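You operate a simulated robot arm through the tools that you are given. There is no shell and no other tool. Be economical: measure what you need, move in short steps, check, and stop when the job is done.

You run a simulated two-armed robot. Do the job below in one go: nothing can be reset, and whatever is moved stays where it is left.

TASK
Take the press card and put it on the small green tray. Take the yellow card from the top of the counter and put it on the table beside the light box. Press the white zero button three times. Take the binder marked "65" from the top of the counter and put it on the middle of the side bench. Pull the middle island drawer open. Do these in any order. Set down upright: press card, yellow card.

The check looks at the end state, three seconds after you hand in, the way a careful person would. Anything else that was tipped, shoved, dropped, spilled or broken makes it a failure.

THE ROBOT
Two 7-joint arms with two-finger parallel grippers on one trunk, on a base that drives. Base frame: it is fixed to the floor where the robot stands at the start and does not move with it; the origin is under the middle of the robot, x ahead of it, y to its left, z up; the surface under the hand at the start is at about z = 900. Units: mm, degrees, N and s.
The left shoulder is at the start at [20, 113, 1151], the right one opposite. With the tool pointing down near the work surface each hand reaches from about 240 to 620 mm from the robot's upright axis, wherever it stands, measured 20 degrees to its own side. Places, roughly: binder [750, -250, 1000]; middle island drawer [3800, -3500, 400]; middle of the side bench [3300, 900, 800]; press card [500, -250, 1000]; small green tray (13x10x3 cm) [200, -300, 900]; table beside the light box (29x12 cm) [4980, -1180, 840]; white zero button [4200, -3200, 800]; yellow card [750, 0, 1000]. Payload 1.57 kg a hand.
Tool frame (each hand has its own): the origin (TCP) lies between the finger pads and is the grasp point; the fingertips stand 30 mm ahead of it; z points along the fingers, y is the line along which they close. Largest opening 80 mm; finger width 17, thickness 12; the body of the gripper, 40 by 82 mm, starts 80 mm behind the TCP.
Orientation is told as [roll, pitch, yaw] about the base's x, y, z axes, in that order, counted from this pose: with the fingers straight down and closing along the base's y, the tool's x points along the base's -x, its y along +y and its z along -z.

THE INTERFACE
- The arms move only by the tool play_rows. It takes "left_deltas", "right_deltas" or both (then of equal length, played together; a hand with none holds still); each is one flat list of numbers, 7 for each row, row after row: the shift along the base's x, y, z in mm, then the turn, a rotation vector about the base's x, y, z in degrees, then the gripper command, from -1 (fully open) to 1 (shut), values between in proportion. In form: [dx, dy, dz, rx, ry, rz, gripper, dx, dy, dz, rx, ry, rz, gripper, ...]. A call has 1 to 10 rows; each row is the pose to reach, as a shift and turn from the pose commanded when the call began. A row lasts 0.2 s, in which the tool goes at most 50 mm and 8.6 degrees; a call with a longer step from one row to the next is refused whole, and so is a gripper value outside its range. A pose out of reach is approached as far as the arm can. The call stops where the force on the tool passes 40 N (or 10 N more than at its start, if that is more) or the arm is blocked; 0.2 s more then pass. Each finger travels about 45 mm/s and halts on what it meets, pressing with about 23 N; the grip force reading is that of the motor and also rises with nothing between the fingers. The clock runs only during rows and for 0.2 s after the last one: add rows that repeat a pose to give the fingers time. It gives the time, the measured TCP pose, the force on the tool (base axes), the opening and the grip force at its end, in the units of the frame above (readings bear some noise), with the torque about the TCP (base axes, N m) and any sound that the robot's microphone picked up.
- Cameras (640 x 400 px; columns grow to the right, rows downward): "scene" is now at [105.3, -34.3, 1276.8]; the picture's right is [-0.41, -0.91, 0.00], its down [-0.47, 0.21, -0.85] and it looks along [0.78, -0.35, -0.52] (base axes); focal length 214 px, centre (320, 200). "left" rides on the left gripper at [72, 7, -122] in its tool frame; the picture's right is [-0.09, 1.00, 0.00], its down [-0.84, -0.08, -0.54] and it looks along [-0.54, -0.05, 0.84] (tool axes); focal length 238 px, centre (320, 200). "right" rides on the right gripper at [72, -6, -122] in its tool frame; the picture's right is [0.09, 1.00, 0.00], its down [-0.84, 0.08, -0.54] and it looks along [-0.54, 0.05, 0.84] (tool axes); focal length 238 px, centre (320, 200). There is no depth. A picture from a camera that has moved, and an enlarged one, comes with that camera's place and axes in the base frame and with its lens. The place of the scene camera against the robot may be out by one fixed shift of up to 18 mm in any direction.
- camera(camera): a new picture of that camera. It takes no simulated time.
- move_column(by): slides the trunk up (or, below 0, down) by that many mm; the arms and the scene camera ride with it, the base frame stays. It gives what a move gives, with no picture.
- roll_base(legs): drives the robot by 1 to 6 legs, each [ahead, left, turn to the left] in mm, mm and degrees, along the robot's own axes; the way and the turn of a leg run together, so that a leg with both is an arc; at most 1500 mm and 180 degrees a leg. The arms and the cameras ride along, it lands a little off, and it stops where it bumps. It gives what a move gives.
- turn_head(pan, tilt): turns the head with the scene camera to pan (to the left, within 80 degrees either way) and tilt (down, from -29 to 69), counted from straight ahead of the robot. It gives what a move gives.
- close_up(camera, box): a new picture of the part [left, top, right, bottom] of that camera's present view, enlarged. It takes no simulated time.
- job_done(): hands the job in; it is judged then, once.

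Go step by step. Nothing tells you exact positions but the pictures and the camera data: compare them with the known pose of the tool, close in by small moves and look again before you grip or let go. The budget is 165 turns and 130 pictures, counting those below and the enlarged ones. Unless the task says otherwise, let go and move clear before handing in, and close with one line.

The tools are called after ">>>" as a command line: name --argument value ..., lists and objects as JSON in quotes. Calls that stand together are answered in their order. play_rows: Moves the arms, as the interface text tells. Its arguments: {"type":"object","properties":{"left_deltas":{"type":"array","items":{"type":"number"}},"right_deltas":{"type":"array","items":{"type":"number"}}},"required":[]} The other tools are called the same way: move_column (by) slides the trunk up or down; roll_base (legs) drives the base; turn_head (pan, tilt) turns the head that bears the scene camera; camera (camera) takes a picture; close_up (camera, box) takes an enlarged picture of a part of a camera's view; job_done () hands the job in.

At the start:

```text
time: 0.0
left_tcp_pos: [459.3, 54.6, 1183.0]
left_tool_rot: [0.1, 0.1, 0.2]
left_contact_force: [0.2, 0.4, -0.6]
left_wrist_torque: [-0.02, 0.01, 0.03]
left_width: 80.0
left_finger_force: 0.0
right_tcp_pos: [364.6, -322.2, 1289.9]
right_tool_rot: [0.0, -0.2, 0.0]
right_contact_force: [0.6, 0.4, 0.0]
right_wrist_torque: [-0.02, -0.03, -0.01]
right_width: 79.6
right_finger_force: 0.1
trunk travel left (down, up): [-204.0, 366.0]
robot x, y, heading: [-4.1, -1.6, 0.0]
head pan, tilt: [-24.0, 31.3]
```

scene: 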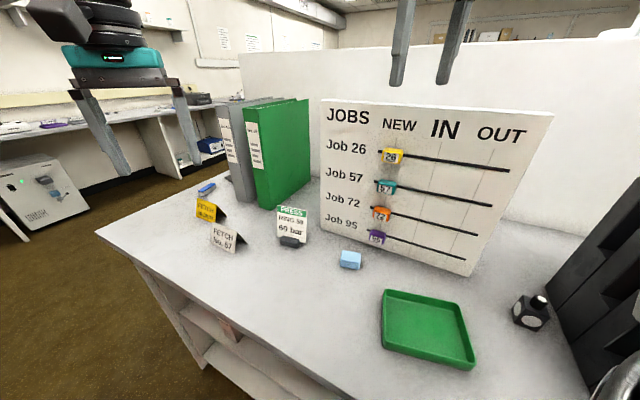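
right: 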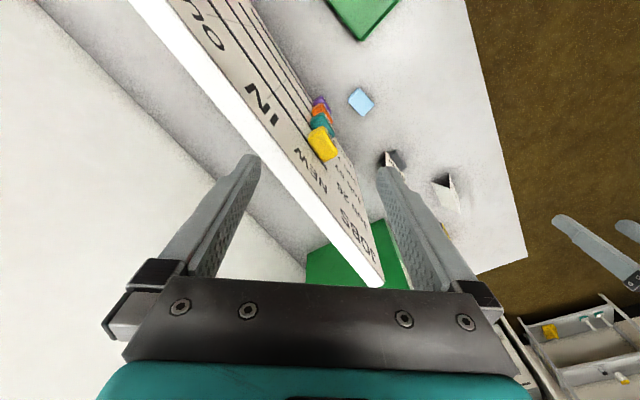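
left: 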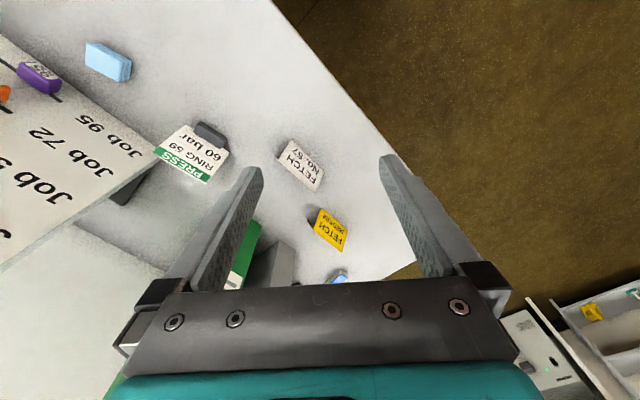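

I see the counter with the press card, a white and a yellow card, and grey and green binders. I'll enlarge the cards and binders to read them.

>>> close_up --camera "scene" --box '[180, 80, 340, 280]'

>>> close_up --camera "left" --box '[140, 100, 400, 290]'

```text
2.00 times, centred on (260, 180) of scene
camera zoom: at [105.3, -34.3, 1276.8], right [-0.41, -0.91, 0.0], down [-0.47, 0.21, -0.85], along [0.78, -0.35, -0.52], focal length 429 px, centre (440, 240)
```

zoom: 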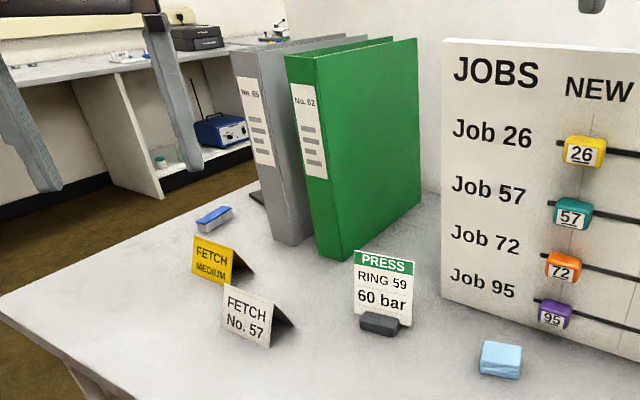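

```text
2.11 times, centred on (270, 195) of left
camera zoom: at [388.1, 62.6, 1304.3], right [0.09, 1.0, 0.0], down [0.84, -0.08, 0.54], along [0.54, -0.05, -0.84], focal length 502 px, centre (425, 210)
```

zoom: 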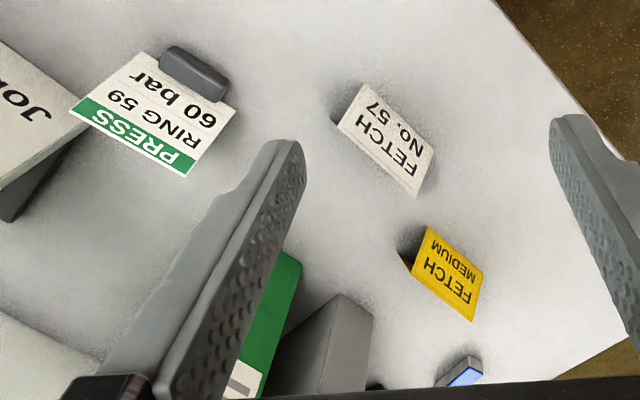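

The press card stands near (505, -136), facing the robot at about 45°, in front of the left end of the job board. I'll bring the right hand above it, turned 45°, and move the left hand aside.

>>> play_rows --right_deltas '[20, 35, 0, 0, 0, 7.5, -1, 40, 70, 0, 0, 0, 15, -1, 60, 105, 0, 0, 0, 22.5, -1, 80, 140, 0, 0, 0, 30, -1, 100, 165, 0, 0, 0, 37.5, -1, 120, 180, 0, 0, 0, 45, -1, 125, 182, -40, 0, 0, 45, -1, 125, 182, -80, 0, 0, 45, -1]' --left_deltas '[-10, 20, 0, 0, 0, 0, -1, -20, 40, 0, 0, 0, 0, -1, -30, 60, 0, 0, 0, 0, -1, -40, 80, 0, 0, 0, 0, -1, -50, 100, 0, 0, 0, 0, -1, -60, 120, 0, 0, 0, 0, -1, -60, 120, 0, 0, 0, 0, -1, -60, 120, 0, 0, 0, 0, -1]'

>>> camera --camera "right"

>>> camera --camera "scene"

```text
time: 1.8
left_tcp_pos: [402.1, 176.0, 1182.5]
left_tool_rot: [0.0, 0.1, 0.1]
left_contact_force: [-0.2, -0.9, 1.2]
left_wrist_torque: [0.03, 0.01, 0.03]
left_width: 80.0
left_finger_force: 0.1
right_tcp_pos: [431.6, -112.4, 1186.8]
right_tool_rot: [-0.1, -0.2, 45.0]
right_contact_force: [-0.2, -0.1, 0.8]
right_wrist_torque: [0.03, 0.0, 0.0]
right_width: 79.8
right_finger_force: 0.1
right hand out of reach, approached as far as the arm can: row 2, 3, 4, 5, 6, 7, 8
trunk travel left (down, up): [-204.0, 366.0]
robot x, y, heading: [-2.1, -4.0, -0.0]
head pan, tilt: [-24.0, 31.3]
```

```text
124 pictures are left
camera right: at [383.9, -167.9, 1308.9], right [-0.77, 0.64, 0.0], down [0.54, 0.64, 0.55], along [0.35, 0.42, -0.84], focal length 238 px, centre (320, 200)
```

right: 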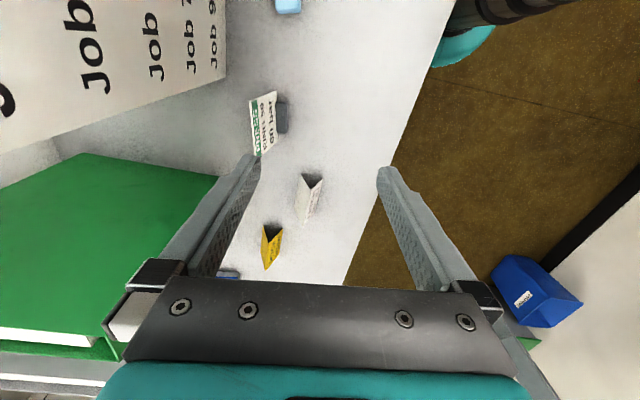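

```text
123 pictures are left
camera scene: at [105.4, -34.3, 1276.8], right [-0.41, -0.91, 0.0], down [-0.47, 0.21, -0.85], along [0.78, -0.35, -0.52], focal length 214 px, centre (320, 200)
```

scene: 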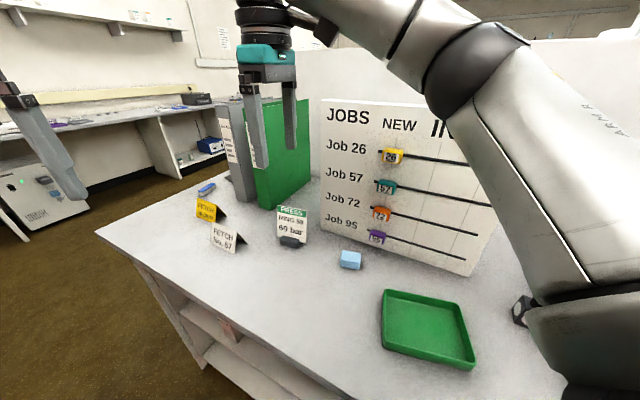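

The reach is limited this high up, so I'll go lower and check where the hand actually ends.

>>> play_rows --right_deltas '[0, 0, -40, 0, 0, 0, -1, 0, 0, -80, 0, 0, 0, -1, 0, 0, -120, 0, 0, 0, -1, 0, 0, -120, 0, 0, 0, -1]'

>>> camera --camera "right"

```text
time: 2.8
left_tcp_pos: [399.7, 174.6, 1183.3]
left_tool_rot: [0.0, 0.0, 0.2]
left_contact_force: [-0.4, 0.7, -0.3]
left_wrist_torque: [-0.02, -0.01, -0.01]
left_width: 80.1
left_finger_force: 0.2
right_tcp_pos: [428.5, -115.2, 1065.7]
right_tool_rot: [-0.1, -0.3, 44.9]
right_contact_force: [0.9, -0.4, -0.1]
right_wrist_torque: [0.01, -0.01, -0.04]
right_width: 79.9
right_finger_force: 0.2
trunk travel left (down, up): [-204.0, 366.0]
robot x, y, heading: [-0.5, 0.4, -0.2]
head pan, tilt: [-24.0, 31.3]
```

```text
122 pictures are left
camera right: at [380.7, -169.5, 1188.0], right [-0.77, 0.64, 0.0], down [0.54, 0.65, 0.54], along [0.35, 0.42, -0.84], focal length 238 px, centre (320, 200)
```

right: 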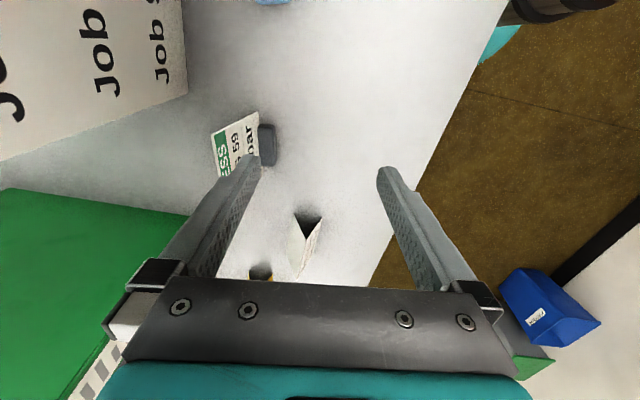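

The card leans back about 12° with its centre near (503, -148, 970). I'll move to a tilted pre-grasp above it.

>>> play_rows --right_deltas '[30, -15, 0, 4, 4, 2, -1, 60, -30, 0, 8, 8, 4, -1, 86, -45, -10, 8.5, 8.5, 4, -1, 86, -45, -10, 8.5, 8.5, 4, -1]'

>>> camera --camera "right"

>>> close_up --camera "scene" --box '[200, 100, 400, 300]'

```text
time: 3.8
left_tcp_pos: [398.5, 175.2, 1182.3]
left_tool_rot: [-0.1, 0.0, 0.1]
left_contact_force: [0.1, 0.2, -0.5]
left_wrist_torque: [0.01, -0.03, -0.01]
left_width: 80.1
left_finger_force: 0.0
right_tcp_pos: [424.0, -112.0, 1060.6]
right_tool_rot: [11.9, -0.5, 48.8]
right_contact_force: [0.1, 0.4, -0.3]
right_wrist_torque: [-0.01, 0.01, 0.0]
right_width: 80.1
right_finger_force: 0.1
right hand out of reach, approached as far as the arm can: row 1, 2, 3, 4
trunk travel left (down, up): [-204.0, 366.0]
robot x, y, heading: [0.4, 0.8, -0.1]
head pan, tilt: [-24.0, 31.3]
```

```text
121 pictures are left
camera right: at [400.1, -187.8, 1177.8], right [-0.8, 0.57, 0.21], down [0.58, 0.6, 0.55], along [0.19, 0.56, -0.81], focal length 238 px, centre (320, 200)
```

right: 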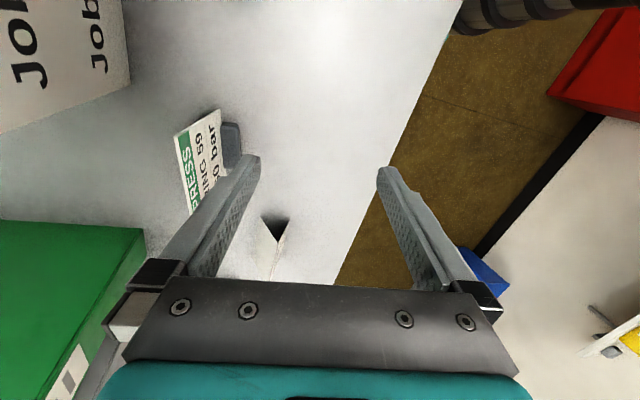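

```text
2.00 times, centred on (300, 200) of scene
camera zoom: at [105.3, -34.5, 1276.8], right [-0.41, -0.91, 0.0], down [-0.47, 0.21, -0.85], along [0.78, -0.35, -0.52], focal length 429 px, centre (360, 200)
```

zoom: 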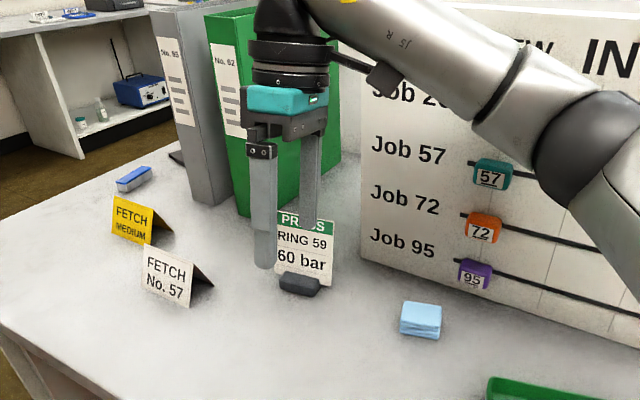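

The right arm is at its reach limit, so I'll retract it slightly and drive along the counter edge, then read the binder labels.

>>> play_rows --right_deltas '[-30, 0, 10, 0, 0, 0, -1, -60, 0, 20, 0, 0, 0, -1]'

>>> roll_base --legs '[[110, 64, 0]]'

>>> close_up --camera "scene" --box '[180, 80, 380, 280]'

>>> camera --camera "right"

```text
time: 4.4
left_tcp_pos: [399.5, 176.0, 1183.9]
left_tool_rot: [0.0, -0.1, 0.0]
left_contact_force: [-0.1, 0.8, -0.4]
left_wrist_torque: [0.04, 0.0, 0.02]
left_width: 80.1
left_finger_force: 0.0
right_tcp_pos: [364.1, -112.8, 1078.8]
right_tool_rot: [11.9, -0.5, 48.9]
right_contact_force: [0.1, 0.2, 0.6]
right_wrist_torque: [-0.01, -0.05, 0.01]
right_width: 80.1
right_finger_force: 0.2
trunk travel left (down, up): [-204.0, 366.0]
robot x, y, heading: [1.0, 0.9, 0.3]
head pan, tilt: [-24.0, 31.3]
```

```text
time: 5.5
left_tcp_pos: [465.9, 221.0, 1183.2]
left_tool_rot: [-0.3, -0.1, 0.1]
left_contact_force: [0.1, 0.1, 0.4]
left_wrist_torque: [0.01, -0.04, 0.01]
left_width: 80.0
left_finger_force: 0.1
right_tcp_pos: [432.0, -70.0, 1078.2]
right_tool_rot: [11.8, -0.3, 48.6]
right_contact_force: [0.2, -0.4, 0.0]
right_wrist_torque: [-0.01, -0.01, 0.01]
right_width: 80.2
right_finger_force: 0.0
trunk travel left (down, up): [-204.0, 366.0]
robot x, y, heading: [73.0, 41.4, 0.2]
head pan, tilt: [-24.0, 31.3]
stopped in leg 1: the robot was blocked; the commanded pose is now the measured one
```

```text
2.00 times, centred on (280, 180) of scene
camera zoom: at [172.0, 11.2, 1277.2], right [-0.41, -0.91, 0.0], down [-0.47, 0.21, -0.86], along [0.78, -0.35, -0.52], focal length 429 px, centre (400, 240)
```

zoom: 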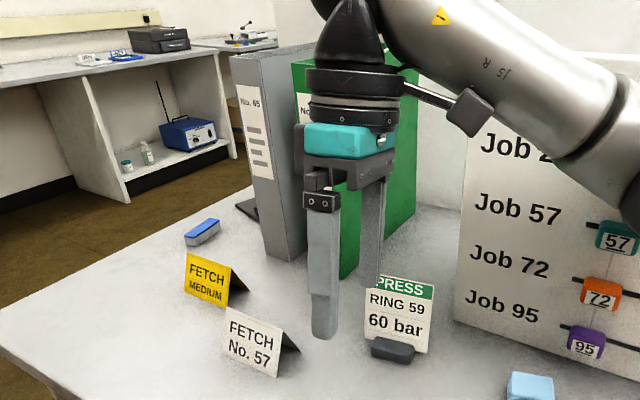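

```text
118 pictures are left
camera right: at [407.4, -144.1, 1196.8], right [-0.79, 0.57, 0.2], down [0.58, 0.6, 0.55], along [0.19, 0.55, -0.81], focal length 238 px, centre (320, 200)
```

right: 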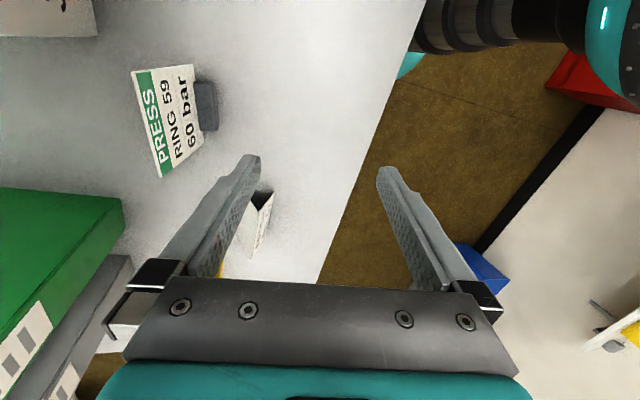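

Binder 65 is the grey one on the left. The robot touched the counter and stopped about 80 mm along; now I'll move over the press card again.

>>> play_rows --right_deltas '[28, -29, 0, 0, 0, 0, -1, 56, -58, -10, 0, 0, 0, -1, 84, -87, -33, 0, 0, 0, -1, 84, -87, -33, 0, 0, 0, -1]'

>>> camera --camera "right"

>>> camera --camera "scene"

```text
time: 6.5
left_tcp_pos: [463.2, 224.6, 1184.1]
left_tool_rot: [-0.4, -0.3, 0.1]
left_contact_force: [-0.7, -0.3, 0.0]
left_wrist_torque: [0.03, -0.01, 0.0]
left_width: 80.0
left_finger_force: 0.2
right_tcp_pos: [460.0, -112.9, 1055.7]
right_tool_rot: [11.3, -0.4, 48.4]
right_contact_force: [0.0, -0.1, -0.1]
right_wrist_torque: [0.01, 0.02, 0.0]
right_width: 80.4
right_finger_force: 0.1
right hand out of reach, approached as far as the arm can: row 2, 3, 4
trunk travel left (down, up): [-204.0, 366.0]
robot x, y, heading: [72.2, 41.9, -0.1]
head pan, tilt: [-24.0, 31.3]
```

```text
117 pictures are left
camera right: at [433.9, -186.6, 1173.3], right [-0.79, 0.58, 0.19], down [0.57, 0.6, 0.55], along [0.2, 0.55, -0.81], focal length 238 px, centre (320, 200)
```

right: 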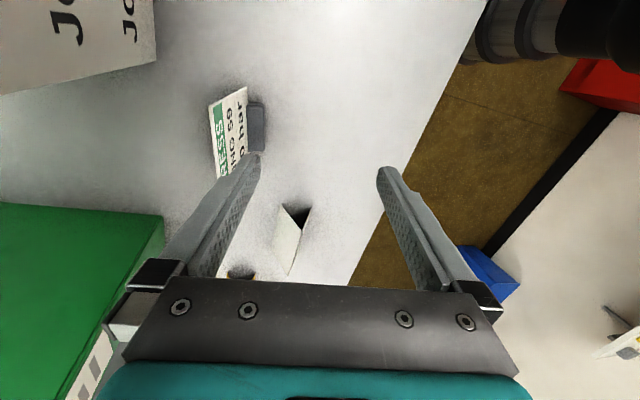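

```text
116 pictures are left
camera scene: at [168.0, 15.5, 1277.8], right [-0.41, -0.91, 0.0], down [-0.47, 0.21, -0.86], along [0.78, -0.35, -0.51], focal length 214 px, centre (320, 200)
```

scene: 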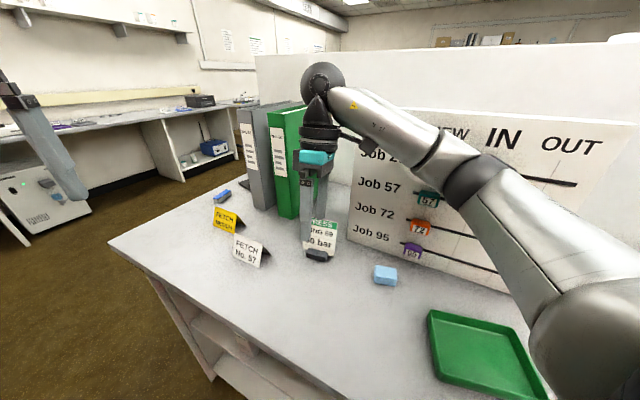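

The reach is limited because the hand is too high relative to the shoulder, so I'll raise the trunk and then reach out again.

>>> move_column --by 150

>>> play_rows --right_deltas '[0, 0, -40, 0, 0, 0, -1, 0, 0, -80, 0, 0, 0, -1, 0, 0, -120, 0, 0, 0, -1, 0, 0, -150, 0, 0, 0, -1, 28, -22, -155, 0, 0, 0, -1, 56, -44, -160, 0, 0, 0, -1, 56, -44, -160, 0, 0, 0, -1]'

>>> camera --camera "right"

```text
time: 8.3
left_tcp_pos: [469.5, 215.6, 1332.6]
left_tool_rot: [0.0, 0.1, 0.1]
left_contact_force: [0.4, -0.7, 0.4]
left_wrist_torque: [-0.01, -0.01, -0.01]
left_width: 80.2
left_finger_force: 0.1
right_tcp_pos: [464.5, -120.1, 1199.8]
right_tool_rot: [12.2, -0.3, 48.4]
right_contact_force: [-0.3, 0.2, 0.3]
right_wrist_torque: [-0.03, 0.04, 0.01]
right_width: 79.9
right_finger_force: 0.0
trunk travel left (down, up): [-354.0, 216.0]
robot x, y, heading: [71.8, 42.7, -0.2]
head pan, tilt: [-24.0, 31.3]
```

```text
time: 9.9
left_tcp_pos: [470.5, 215.7, 1333.1]
left_tool_rot: [-0.1, 0.1, 0.1]
left_contact_force: [-0.7, 0.8, -0.9]
left_wrist_torque: [0.03, -0.07, 0.02]
left_width: 79.9
left_finger_force: 0.1
right_tcp_pos: [418.8, -139.8, 1076.8]
right_tool_rot: [12.6, -0.2, 46.5]
right_contact_force: [-0.5, 0.0, 0.8]
right_wrist_torque: [0.01, -0.01, 0.01]
right_width: 79.9
right_finger_force: 0.1
right hand out of reach, approached as far as the arm can: row 1, 2, 3, 4, 5, 6, 7
trunk travel left (down, up): [-354.0, 216.0]
robot x, y, heading: [72.3, 40.8, -0.4]
head pan, tilt: [-24.0, 31.3]
```

```text
115 pictures are left
camera right: at [393.9, -213.7, 1193.9], right [-0.77, 0.6, 0.22], down [0.61, 0.58, 0.55], along [0.21, 0.55, -0.81], focal length 238 px, centre (320, 200)
```

right: 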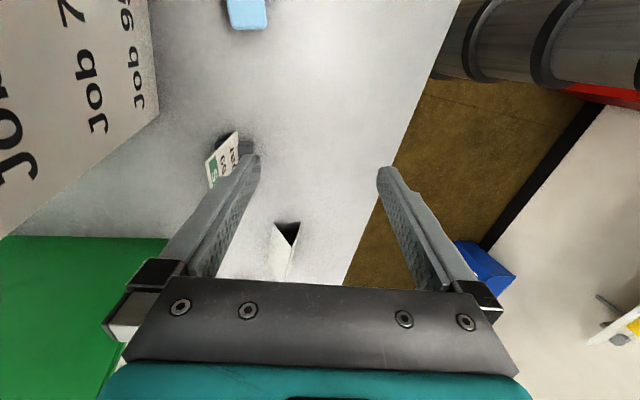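

Reach still fails in this orientation, so it's likely a wrist joint limit. I'll test with the tool straight at yaw 0 to learn the limit.

>>> play_rows --right_deltas '[0, 0, 0, -2, -2, -8, -1, 0, 0, 0, -4, -4, -15, -1, 0, 0, 0, -6, -6, -22, -1, 5, 0, 0, -8, -8, -29, -1, 20, 0, 0, -8.5, -8.5, -36, -1, 40, 0, 0, -8.5, -8.5, -42, -1, 60, 0, 0, -8.5, -8.5, -42, -1, 80, 0, 0, -8.5, -8.5, -42, -1]'

>>> camera --camera "scene"

```text
time: 11.7
left_tcp_pos: [471.1, 216.7, 1332.0]
left_tool_rot: [0.0, 0.1, 0.1]
left_contact_force: [0.2, 0.1, 0.3]
left_wrist_torque: [-0.01, 0.03, 0.03]
left_width: 80.1
left_finger_force: 0.2
right_tcp_pos: [504.6, -135.6, 1075.7]
right_tool_rot: [0.8, -4.0, 6.6]
right_contact_force: [-0.5, -0.1, -0.1]
right_wrist_torque: [0.01, 0.01, 0.0]
right_width: 80.0
right_finger_force: 0.1
trunk travel left (down, up): [-354.0, 216.0]
robot x, y, heading: [68.7, 44.6, -0.3]
head pan, tilt: [-24.0, 31.3]
```

```text
114 pictures are left
camera scene: at [175.6, 6.7, 1426.8], right [-0.41, -0.91, 0.0], down [-0.47, 0.21, -0.85], along [0.78, -0.35, -0.52], focal length 214 px, centre (320, 200)
```

scene: 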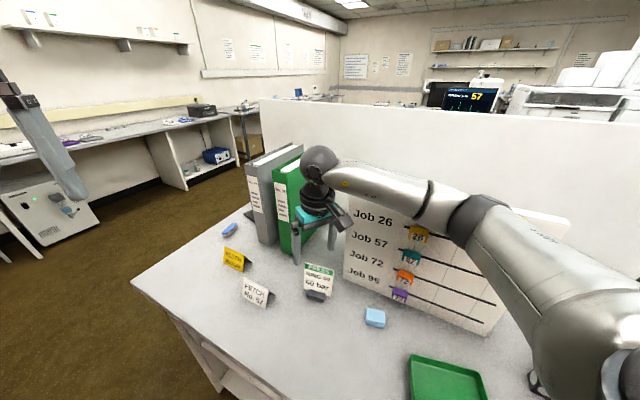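

Yaw 0 reaches easily. I'll try turning the yaw here, gradually, at the target position.

>>> play_rows --right_deltas '[0, -5, 0, 0, 0, 7, -1, 2, -10, 0, 0, 4, 14, -1, 2, -12, 0, 0, 4, 21, -1, 2, -12, 0, 0, 4, 28, -1, 2, -12, 0, 0, 4, 35, -1, 2, -12, 0, 0, 4, 42, -1, 2, -12, 0, 0, 4, 42, -1]'

```text
time: 13.3
left_tcp_pos: [470.2, 215.2, 1333.0]
left_tool_rot: [0.0, 0.0, 0.1]
left_contact_force: [0.5, 0.3, -0.6]
left_wrist_torque: [0.02, 0.02, 0.03]
left_width: 79.8
left_finger_force: 0.0
right_tcp_pos: [506.1, -148.3, 1076.2]
right_tool_rot: [2.4, -0.3, 38.1]
right_contact_force: [-1.1, 0.2, 0.0]
right_wrist_torque: [0.01, 0.01, -0.02]
right_width: 79.9
right_finger_force: 0.1
right hand out of reach, approached as far as the arm can: row 5, 6, 7
trunk travel left (down, up): [-354.0, 216.0]
robot x, y, heading: [65.8, 39.3, -0.1]
head pan, tilt: [-24.0, 31.3]
```

Yaw stops at 38°; turning the robot about 15° to the left will give the wrist room. I'll retract and back off the counter slightly first.

>>> play_rows --right_deltas '[-30, 0, 0, 0, 0, 0, -1, -60, 0, 20, 0, 0, 0, -1, -90, 0, 30, 0, 0, 0, -1]'

>>> roll_base --legs '[[-20, 35, 0], [0, 0, 18]]'

>>> camera --camera "right"

```text
time: 14.1
left_tcp_pos: [470.1, 214.8, 1331.9]
left_tool_rot: [-0.1, 0.1, 0.1]
left_contact_force: [-0.2, -1.3, -0.1]
left_wrist_torque: [0.0, -0.02, 0.0]
left_width: 80.2
left_finger_force: 0.0
right_tcp_pos: [416.2, -146.7, 1106.9]
right_tool_rot: [2.5, -0.3, 38.0]
right_contact_force: [-0.5, -0.1, 0.8]
right_wrist_torque: [-0.02, -0.01, 0.01]
right_width: 80.0
right_finger_force: 0.0
trunk travel left (down, up): [-354.0, 216.0]
robot x, y, heading: [72.1, 41.8, 0.0]
head pan, tilt: [-24.0, 31.3]
```

```text
time: 15.9
left_tcp_pos: [375.7, 367.4, 1333.1]
left_tool_rot: [0.1, 0.2, 18.1]
left_contact_force: [-0.4, 0.4, 0.1]
left_wrist_torque: [0.0, 0.0, -0.02]
left_width: 79.8
left_finger_force: 0.1
right_tcp_pos: [436.4, 5.9, 1106.1]
right_tool_rot: [2.5, -0.2, 56.1]
right_contact_force: [0.1, -1.0, -0.4]
right_wrist_torque: [0.03, 0.0, -0.01]
right_width: 80.0
right_finger_force: 0.1
trunk travel left (down, up): [-354.0, 216.0]
robot x, y, heading: [47.8, 73.3, 18.3]
head pan, tilt: [-24.0, 31.3]
```

```text
113 pictures are left
camera right: at [406.4, -59.8, 1227.6], right [-0.88, 0.48, 0.04], down [0.42, 0.72, 0.55], along [0.23, 0.5, -0.84], focal length 238 px, centre (320, 200)
```

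right: 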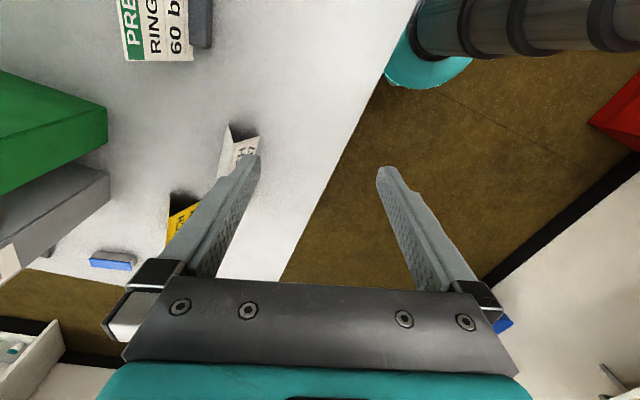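

Now I'll move over the press card with yaw 48 and about 10° tilt.

>>> play_rows --right_deltas '[10, -40, 0, 1, 1, -2, -1, 20, -80, 0, 2, 2, -4, -1, 35, -120, 0, 3.5, 3.5, -6, -1, 60, -150, -15, 5, 5, -8, -1, 80, -163, -40, 5, 5.5, -8, -1, 80, -163, -56, 5, 5.5, -8, -1, 80, -163, -56, 5, 5.5, -8, -1]'

>>> camera --camera "right"

>>> camera --camera "scene"

```text
time: 17.6
left_tcp_pos: [375.4, 366.8, 1331.3]
left_tool_rot: [0.0, 0.1, 18.1]
left_contact_force: [0.0, -0.1, -0.1]
left_wrist_torque: [0.02, 0.01, -0.03]
left_width: 79.8
left_finger_force: 0.0
right_tcp_pos: [458.0, -100.5, 1094.3]
right_tool_rot: [9.4, -0.9, 46.5]
right_contact_force: [-0.4, 0.1, -0.4]
right_wrist_torque: [0.0, 0.02, -0.01]
right_width: 79.9
right_finger_force: 0.1
right hand out of reach, approached as far as the arm can: row 3, 4, 5, 6, 7
trunk travel left (down, up): [-354.0, 216.0]
robot x, y, heading: [52.0, 72.4, 18.2]
head pan, tilt: [-24.0, 31.3]
```

```text
112 pictures are left
camera right: at [426.0, -171.3, 1212.1], right [-0.78, 0.61, 0.16], down [0.58, 0.59, 0.56], along [0.25, 0.53, -0.81], focal length 238 px, centre (320, 200)
```

right: 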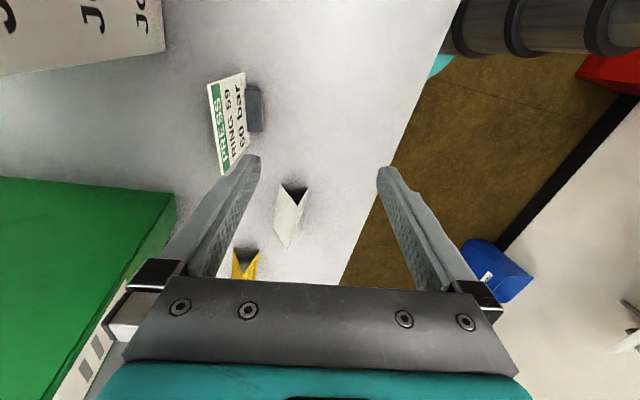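

```text
111 pictures are left
camera scene: at [162.4, 72.4, 1426.8], right [-0.11, -0.99, 0.0], down [-0.52, 0.05, -0.85], along [0.85, -0.09, -0.52], focal length 214 px, centre (320, 200)
```

scene: 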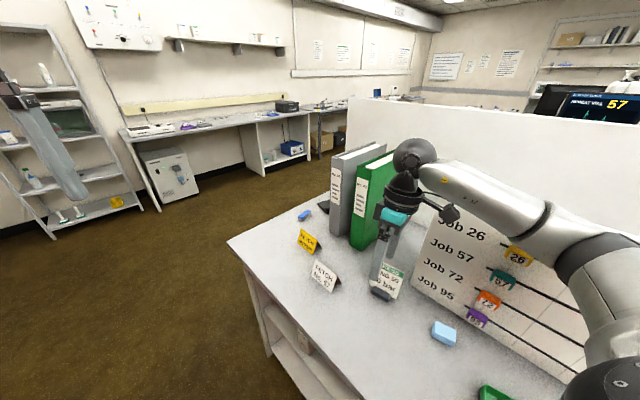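

The tilt appears to be the limiting factor, so I'll remove it and go to the position with an upright tool.

>>> play_rows --right_deltas '[0, 0, 0, -3, -3, 0, -1, 5, -5, 0, -6, -6, 0, -1, 30, -30, -15, -6, -6, 0, -1, 50, -46, -30, -6, -6, 1, -1, 50, -46, -40, -6, -6, 1, -1, 50, -46, -40, -6, -6, 1, -1]'

>>> camera --camera "right"

```text
time: 18.9
left_tcp_pos: [375.8, 366.2, 1332.5]
left_tool_rot: [0.0, 0.1, 18.1]
left_contact_force: [0.5, 0.9, 1.3]
left_wrist_torque: [-0.01, -0.01, 0.02]
left_width: 79.9
left_finger_force: 0.0
right_tcp_pos: [476.5, -101.2, 1072.9]
right_tool_rot: [1.3, -0.3, 49.3]
right_contact_force: [0.5, -0.3, 0.5]
right_wrist_torque: [0.0, -0.02, 0.04]
right_width: 79.7
right_finger_force: 0.1
right hand out of reach, approached as far as the arm can: row 3, 4, 5, 6
trunk travel left (down, up): [-354.0, 216.0]
robot x, y, heading: [47.7, 75.9, 17.7]
head pan, tilt: [-24.0, 31.3]
```

```text
110 pictures are left
camera right: at [436.9, -161.3, 1193.7], right [-0.81, 0.58, 0.02], down [0.49, 0.67, 0.55], along [0.3, 0.46, -0.84], focal length 238 px, centre (320, 200)
```

right: 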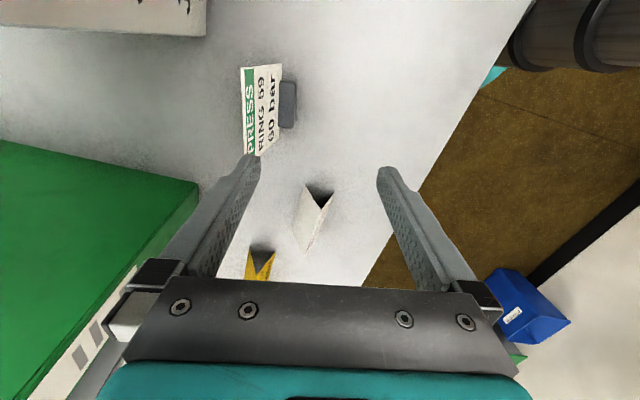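

The wrist limit depends on the arm direction, and heading 0 allowed 38° right at the card, which suffices since the card will align to the pads. I'll go back to heading 0.

>>> play_rows --right_deltas '[-20, 25, 20, 0, 0, -3, -1, -45, 55, 40, 0, 0, -6, -1, -65, 90, 50, 0, 0, -8, -1]'

>>> roll_base --legs '[[0, 0, -18], [20, -26, 0]]'

```text
time: 19.8
left_tcp_pos: [377.5, 368.0, 1331.4]
left_tool_rot: [0.0, 0.1, 18.1]
left_contact_force: [0.3, -0.6, 0.7]
left_wrist_torque: [-0.01, -0.02, -0.01]
left_width: 80.0
left_finger_force: 0.0
right_tcp_pos: [409.6, -9.7, 1122.2]
right_tool_rot: [1.2, -0.2, 41.1]
right_contact_force: [0.5, 0.2, 0.2]
right_wrist_torque: [0.01, 0.0, -0.01]
right_width: 79.9
right_finger_force: 0.1
trunk travel left (down, up): [-354.0, 216.0]
robot x, y, heading: [52.8, 77.0, 18.1]
head pan, tilt: [-24.0, 31.3]
```

```text
time: 21.6
left_tcp_pos: [471.0, 224.6, 1332.1]
left_tool_rot: [0.2, 0.1, 0.1]
left_contact_force: [0.7, -1.4, -0.2]
left_wrist_torque: [0.03, 0.01, 0.0]
left_width: 80.0
left_finger_force: 0.1
right_tcp_pos: [387.2, -143.4, 1122.4]
right_tool_rot: [1.4, -0.2, 23.2]
right_contact_force: [0.2, -0.5, 0.5]
right_wrist_torque: [0.02, 0.01, 0.01]
right_width: 79.9
right_finger_force: 0.0
trunk travel left (down, up): [-354.0, 216.0]
robot x, y, heading: [72.0, 54.8, 0.1]
head pan, tilt: [-24.0, 31.3]
```

Now I'll go over the card with yaw 23 first and then add yaw.

>>> play_rows --right_deltas '[40, 0, -20, 0, 0, 0, -1, 80, -3, -40, 0, 0, 0, -1, 122, -6, -65, 0, 0, 5, -1, 122, -6, -65, 0, 0, 12, -1, 122, -6, -65, 0, 0, 18, -1, 122, -6, -65, 0, 0, 24, -1, 122, -6, -65, 0, 0, 24, -1]'

>>> camera --camera "right"

```text
time: 23.2
left_tcp_pos: [469.3, 226.7, 1331.9]
left_tool_rot: [0.0, 0.1, 0.0]
left_contact_force: [1.3, -0.5, 0.1]
left_wrist_torque: [-0.01, -0.02, 0.01]
left_width: 80.2
left_finger_force: 0.0
right_tcp_pos: [510.6, -149.5, 1057.8]
right_tool_rot: [1.3, -0.3, 38.1]
right_contact_force: [-0.5, 0.5, 0.2]
right_wrist_torque: [-0.03, -0.03, -0.02]
right_width: 79.7
right_finger_force: 0.0
right hand out of reach, approached as far as the arm can: row 5, 6, 7
trunk travel left (down, up): [-354.0, 216.0]
robot x, y, heading: [69.6, 48.5, -0.1]
head pan, tilt: [-24.0, 31.3]
```

```text
109 pictures are left
camera right: at [458.5, -200.9, 1179.6], right [-0.69, 0.73, 0.02], down [0.62, 0.57, 0.55], along [0.39, 0.39, -0.84], focal length 238 px, centre (320, 200)
```

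right: 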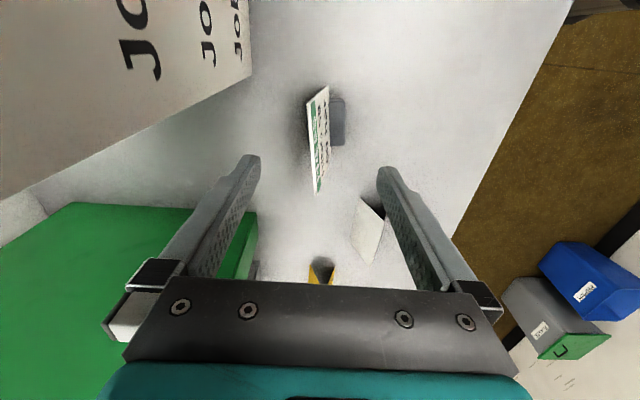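

The card is centred between the fingers. I'll descend with the fingers partly closed, then check.

>>> play_rows --right_deltas '[0, 2, -30, 0, 0, 0, -0.4, 0, 2, -60, 0, 0, 0, -0.4, 0, 2, -88, 0, 0, 0, -0.4, 0, 2, -88, 0, 0, 0, -0.4]'

>>> camera --camera "right"

>>> close_up --camera "scene" --box '[240, 200, 400, 320]'

```text
time: 24.2
left_tcp_pos: [469.5, 226.0, 1333.2]
left_tool_rot: [0.0, 0.1, 0.1]
left_contact_force: [0.1, -0.4, -1.2]
left_wrist_torque: [0.0, 0.03, 0.0]
left_width: 80.3
left_finger_force: 0.1
right_tcp_pos: [509.3, -145.2, 970.4]
right_tool_rot: [1.4, -0.3, 38.1]
right_contact_force: [0.1, -0.1, 0.4]
right_wrist_torque: [-0.01, 0.05, 0.04]
right_width: 56.0
right_finger_force: 0.1
trunk travel left (down, up): [-354.0, 216.0]
robot x, y, heading: [70.0, 49.1, 0.2]
head pan, tilt: [-24.0, 31.3]
```

```text
108 pictures are left
camera right: at [457.3, -197.1, 1092.2], right [-0.69, 0.73, 0.02], down [0.62, 0.57, 0.55], along [0.39, 0.39, -0.84], focal length 238 px, centre (320, 200)
```

right: 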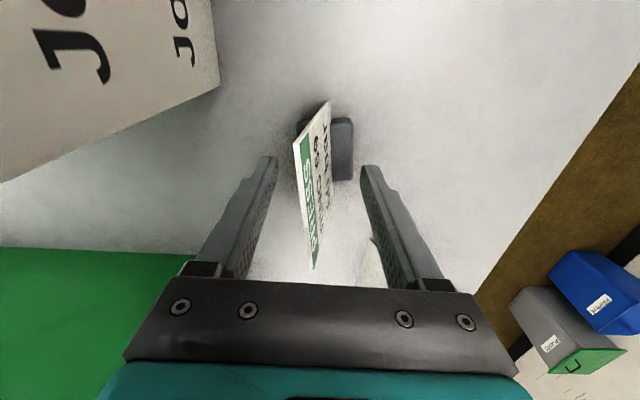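

```text
3.33 times, centred on (320, 260) of scene
camera zoom: at [175.5, 16.5, 1426.8], right [-0.41, -0.91, 0.0], down [-0.47, 0.21, -0.85], along [0.78, -0.35, -0.52], focal length 715 px, centre (320, 0)
```

zoom: 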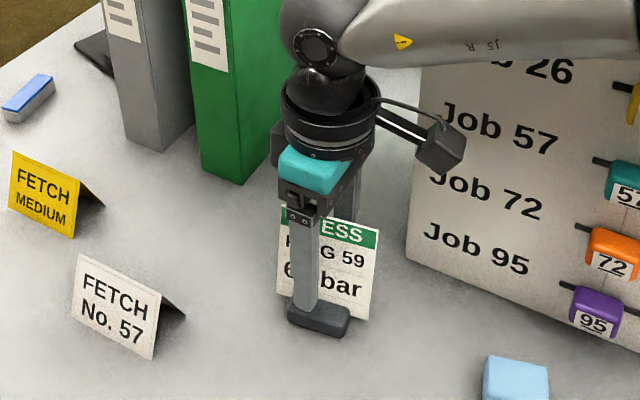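

The fingers straddle the card; I'll close the grip.

>>> play_rows --right_deltas '[0, 0, 0, 0, 0, 0, 1, 0, 0, 0, 0, 0, 0, 1, 0, 0, 0, 0, 0, 0, 1, 0, 0, 0, 0, 0, 0, 1, 0, 0, 0, 0, 0, 0, 1]'

>>> camera --camera "right"

```text
time: 25.4
left_tcp_pos: [470.3, 227.0, 1333.3]
left_tool_rot: [-0.1, 0.1, 0.1]
left_contact_force: [-0.4, 0.2, 0.6]
left_wrist_torque: [0.01, -0.01, 0.03]
left_width: 80.1
left_finger_force: 0.0
right_tcp_pos: [509.2, -145.3, 970.9]
right_tool_rot: [1.1, -0.4, 38.1]
right_contact_force: [0.3, 0.6, 6.3]
right_wrist_torque: [0.14, 0.03, 0.02]
right_width: 2.6
right_finger_force: 22.9
trunk travel left (down, up): [-354.0, 216.0]
robot x, y, heading: [72.5, 52.0, 0.1]
head pan, tilt: [-24.0, 31.3]
```

```text
106 pictures are left
camera right: at [457.4, -196.7, 1092.9], right [-0.69, 0.73, 0.02], down [0.62, 0.57, 0.55], along [0.39, 0.39, -0.84], focal length 238 px, centre (320, 200)
```

right: 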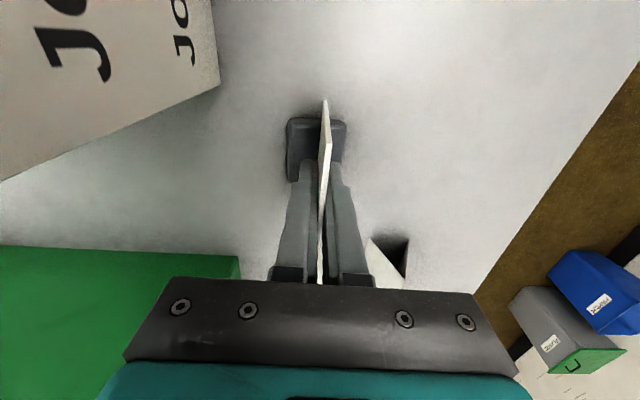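

The card is gripped. I'll lift it, draw back from the board, and drive back along the counter toward the tray.

>>> play_rows --right_deltas '[0, 0, 30, 0, 0, 0, 1, -10, 10, 60, 0, 0, 0, 1, -35, 25, 75, 0, 0, 0, 1, -70, 45, 80, 0, 0, 0, 1, -70, 45, 80, 0, 0, 0, 1]'

>>> roll_base --legs '[[-135, -78, 0]]'

>>> camera --camera "scene"

>>> camera --camera "right"

```text
time: 26.6
left_tcp_pos: [471.0, 225.9, 1332.0]
left_tool_rot: [-0.1, 0.1, 0.1]
left_contact_force: [-1.0, 0.3, -0.3]
left_wrist_torque: [0.01, 0.0, 0.01]
left_width: 79.9
left_finger_force: 0.0
right_tcp_pos: [437.5, -99.7, 1050.7]
right_tool_rot: [1.3, -0.1, 38.1]
right_contact_force: [0.4, 0.5, -1.7]
right_wrist_torque: [0.02, 0.02, 0.04]
right_width: 2.6
right_finger_force: 23.3
trunk travel left (down, up): [-354.0, 216.0]
robot x, y, heading: [67.9, 54.1, -0.0]
head pan, tilt: [-24.0, 31.3]
```

```text
time: 28.0
left_tcp_pos: [337.2, 145.5, 1332.7]
left_tool_rot: [0.1, 0.1, 0.0]
left_contact_force: [0.1, 0.3, -0.4]
left_wrist_torque: [0.0, -0.03, 0.0]
left_width: 80.1
left_finger_force: 0.0
right_tcp_pos: [303.4, -178.8, 1050.6]
right_tool_rot: [1.3, -0.3, 38.0]
right_contact_force: [-0.7, -0.1, -1.1]
right_wrist_torque: [0.03, -0.02, 0.0]
right_width: 2.6
right_finger_force: 23.0
trunk travel left (down, up): [-354.0, 216.0]
robot x, y, heading: [-63.5, -28.7, -0.1]
head pan, tilt: [-24.0, 31.3]
```

```text
105 pictures are left
camera scene: at [42.0, -63.3, 1426.9], right [-0.41, -0.91, 0.0], down [-0.47, 0.21, -0.85], along [0.78, -0.35, -0.52], focal length 214 px, centre (320, 200)
```

scene: 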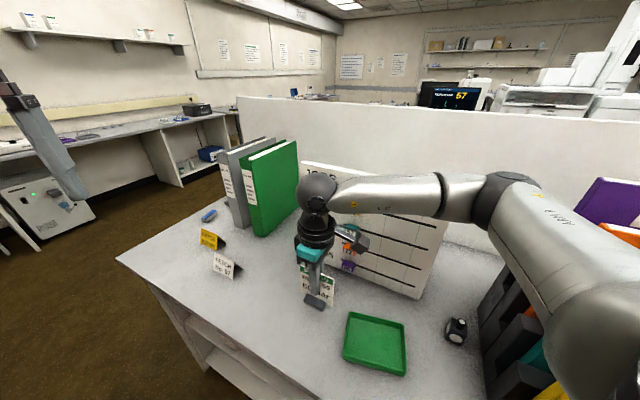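

```text
104 pictures are left
camera right: at [251.6, -231.0, 1172.1], right [-0.69, 0.73, 0.02], down [0.62, 0.57, 0.55], along [0.39, 0.39, -0.84], focal length 238 px, centre (320, 200)
```

right: 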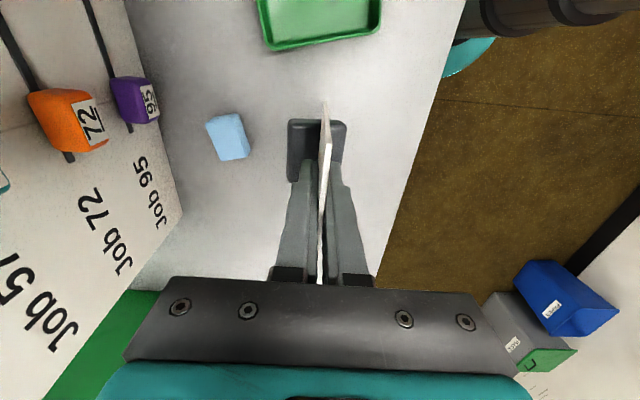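

The tray is centred near (207, -270) and the card base hangs right under the TCP. Before moving I'll look right, to check the elbow clearance from the rack.

>>> turn_head --pan -65 --tilt 35

>>> camera --camera "scene"

```text
time: 29.1
left_tcp_pos: [336.8, 147.1, 1332.9]
left_tool_rot: [0.0, 0.1, 0.0]
left_contact_force: [-0.2, 0.3, 0.2]
left_wrist_torque: [0.0, 0.01, 0.03]
left_width: 80.0
left_finger_force: 0.1
right_tcp_pos: [303.4, -180.3, 1050.5]
right_tool_rot: [1.4, -0.2, 38.0]
right_contact_force: [-0.4, 0.0, -1.0]
right_wrist_torque: [0.02, 0.01, 0.02]
right_width: 2.3
right_finger_force: 22.5
trunk travel left (down, up): [-354.0, 216.0]
robot x, y, heading: [-62.6, -25.6, -0.1]
head pan, tilt: [-65.0, 35.0]
```

```text
103 pictures are left
camera scene: at [-1.8, -105.8, 1421.1], right [-0.91, -0.42, 0.0], down [-0.24, 0.52, -0.82], along [0.35, -0.74, -0.57], focal length 214 px, centre (320, 200)
```

scene: 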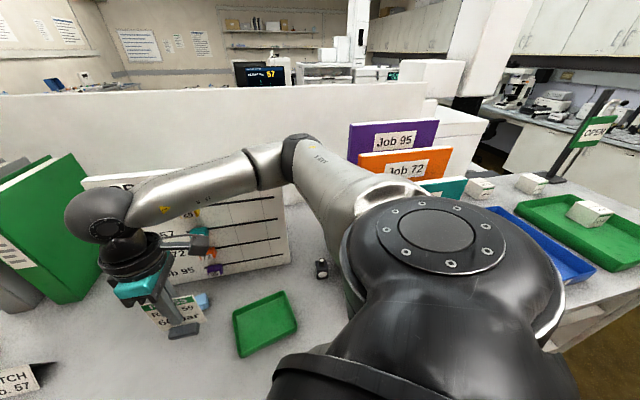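

The elbow is close to a rack at the right, so I'll bring the base back along the counter instead of folding the arm.

>>> roll_base --legs '[[-98, -50, 0]]'

>>> camera --camera "scene"

>>> camera --camera "right"

```text
time: 30.3
left_tcp_pos: [237.3, 97.7, 1333.7]
left_tool_rot: [0.1, 0.0, 0.1]
left_contact_force: [-1.4, 0.3, 0.4]
left_wrist_torque: [0.0, -0.01, 0.02]
left_width: 79.8
left_finger_force: 0.1
right_tcp_pos: [203.4, -228.1, 1050.5]
right_tool_rot: [1.2, -0.3, 38.1]
right_contact_force: [-0.4, -0.3, -0.3]
right_wrist_torque: [0.0, -0.01, -0.01]
right_width: 2.8
right_finger_force: 23.0
trunk travel left (down, up): [-354.0, 216.0]
robot x, y, heading: [-161.3, -76.9, 0.2]
head pan, tilt: [-65.0, 35.0]
```

```text
102 pictures are left
camera scene: at [-102.2, -154.7, 1421.1], right [-0.91, -0.42, 0.0], down [-0.24, 0.52, -0.82], along [0.35, -0.74, -0.57], focal length 214 px, centre (320, 200)
```

scene: 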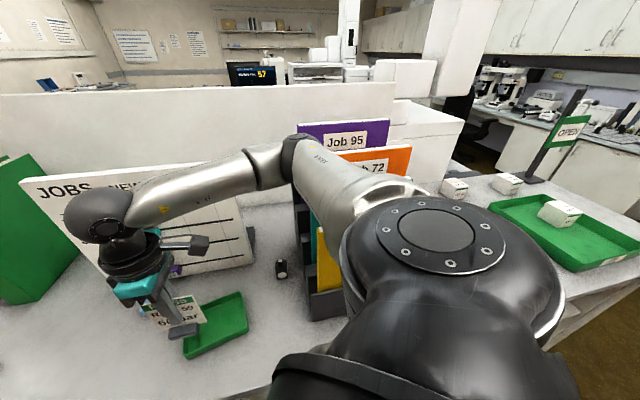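

```text
101 pictures are left
camera right: at [152.4, -279.0, 1172.2], right [-0.69, 0.73, 0.02], down [0.62, 0.57, 0.55], along [0.39, 0.39, -0.84], focal length 238 px, centre (320, 200)
```

right: 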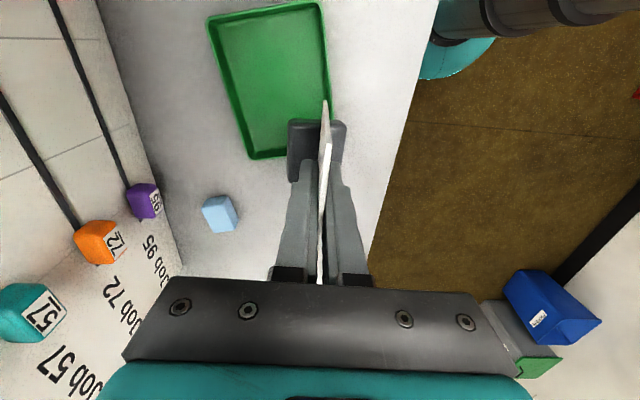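

The tray centre is at about (204, -277). I'll move the card over it and lower part of the way.

>>> play_rows --right_deltas '[0, -25, 0, 0, 0, 0, 1, 0, -48, 0, 0, 0, 0, 1, 0, -48, 0, 0, 0, 6, 1, 0, -48, -20, 0, 0, 6, 1, 0, -48, -50, 0, 0, 6, 1, 0, -48, -50, 0, 0, 6, 1]'

>>> camera --camera "right"

>>> close_up --camera "scene" --box '[60, 180, 380, 400]'

```text
time: 31.9
left_tcp_pos: [235.2, 110.7, 1331.4]
left_tool_rot: [-0.5, 0.0, 0.1]
left_contact_force: [-0.5, -0.5, -0.3]
left_wrist_torque: [0.04, 0.06, 0.01]
left_width: 80.0
left_finger_force: 0.0
right_tcp_pos: [227.2, -275.4, 1035.5]
right_tool_rot: [-2.8, -3.8, 42.7]
right_contact_force: [0.8, -0.1, -1.1]
right_wrist_torque: [0.03, 0.04, -0.01]
right_width: 2.7
right_finger_force: 22.9
trunk travel left (down, up): [-354.0, 216.0]
robot x, y, heading: [-164.9, -79.5, -0.2]
head pan, tilt: [-65.0, 35.0]
stopped in row 6 (right hand): the arm was blocked; the commanded pose is now the measured one
```

```text
100 pictures are left
camera right: at [169.1, -329.0, 1152.8], right [-0.74, 0.67, -0.05], down [0.52, 0.62, 0.59], along [0.43, 0.41, -0.8], focal length 238 px, centre (320, 200)
```

right: 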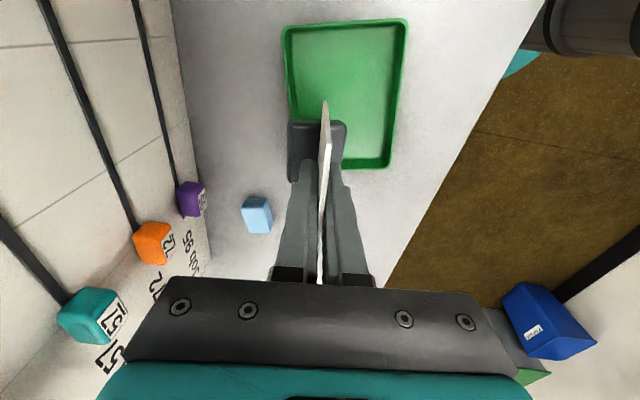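

```text
1.82 times, centred on (220, 290) of scene
camera zoom: at [-104.8, -140.1, 1422.0], right [-0.91, -0.42, 0.0], down [-0.24, 0.51, -0.83], along [0.35, -0.75, -0.56], focal length 390 px, centre (502, 36)
```

zoom: 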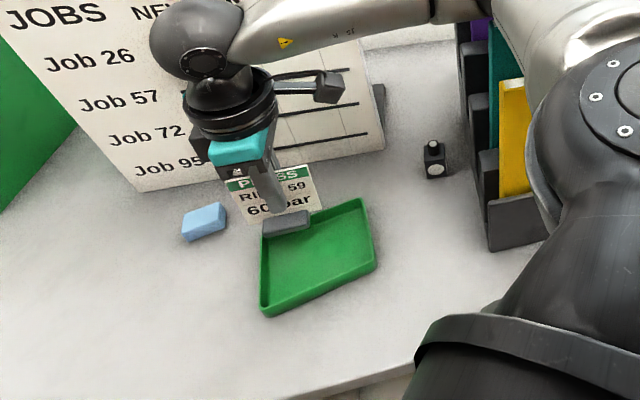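

The arm got blocked, most likely the upper arm against the rack. I'll back off immediately and look.

>>> play_rows --right_deltas '[0, 20, 15, 0, 0, 0, 1, 0, 45, 15, 2, 4, -4, 1]'

>>> camera --camera "scene"

```text
time: 32.7
left_tcp_pos: [227.4, 106.3, 1334.1]
left_tool_rot: [-0.5, -0.4, -0.2]
left_contact_force: [-0.4, -1.0, -0.1]
left_wrist_torque: [0.03, 0.02, -0.03]
left_width: 80.1
left_finger_force: 0.0
right_tcp_pos: [226.1, -255.2, 1063.2]
right_tool_rot: [-0.6, -2.9, 36.1]
right_contact_force: [0.4, 0.0, -1.3]
right_wrist_torque: [0.03, 0.0, 0.03]
right_width: 2.8
right_finger_force: 23.0
trunk travel left (down, up): [-354.0, 216.0]
robot x, y, heading: [-163.7, -78.1, -0.2]
head pan, tilt: [-65.0, 35.0]
stopped in row 2 (right hand): the arm was blocked; the commanded pose is now the measured one
```

```text
98 pictures are left
camera scene: at [-114.0, -144.4, 1422.1], right [-0.91, -0.42, 0.0], down [-0.23, 0.51, -0.83], along [0.35, -0.75, -0.56], focal length 214 px, centre (320, 200)
```

scene: 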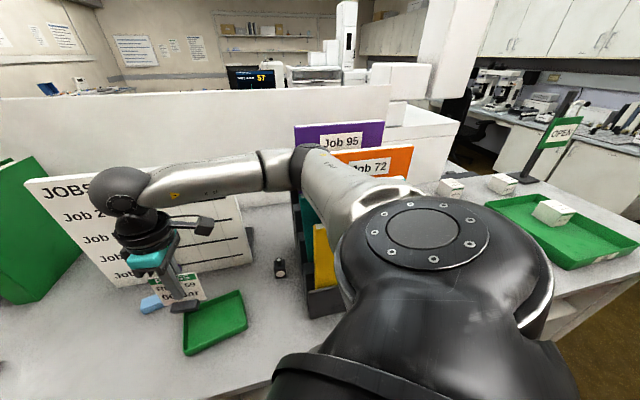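

Still in contact somewhere, so I'll drive the base straight left, away from the rack and counter.

>>> roll_base --legs '[[0, 70, 0]]'

>>> camera --camera "scene"

>>> camera --camera "left"

```text
time: 33.7
left_tcp_pos: [240.6, 155.3, 1336.8]
left_tool_rot: [0.6, 0.0, 0.0]
left_contact_force: [-0.3, -0.5, 0.1]
left_wrist_torque: [0.0, 0.01, 0.0]
left_width: 80.1
left_finger_force: 0.0
right_tcp_pos: [242.1, -207.7, 1067.2]
right_tool_rot: [-0.4, -4.2, 35.6]
right_contact_force: [0.1, -0.4, -1.6]
right_wrist_torque: [0.03, 0.04, 0.0]
right_width: 2.4
right_finger_force: 23.4
trunk travel left (down, up): [-354.0, 216.0]
robot x, y, heading: [-159.2, -2.6, 0.1]
head pan, tilt: [-65.0, 35.0]
```

```text
97 pictures are left
camera scene: at [-100.6, -97.5, 1422.8], right [-0.91, -0.42, 0.0], down [-0.24, 0.53, -0.81], along [0.34, -0.74, -0.58], focal length 214 px, centre (320, 200)
```

scene: 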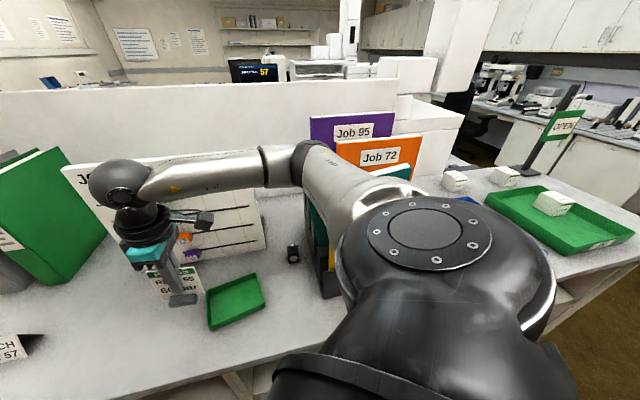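

```text
96 pictures are left
camera left: at [168.4, 161.6, 1457.7], right [0.09, 1.0, 0.01], down [0.84, -0.08, 0.54], along [0.54, -0.04, -0.84], focal length 238 px, centre (320, 200)
```

left: 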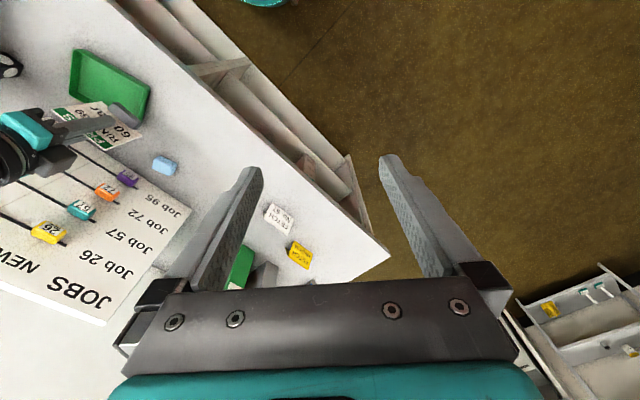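

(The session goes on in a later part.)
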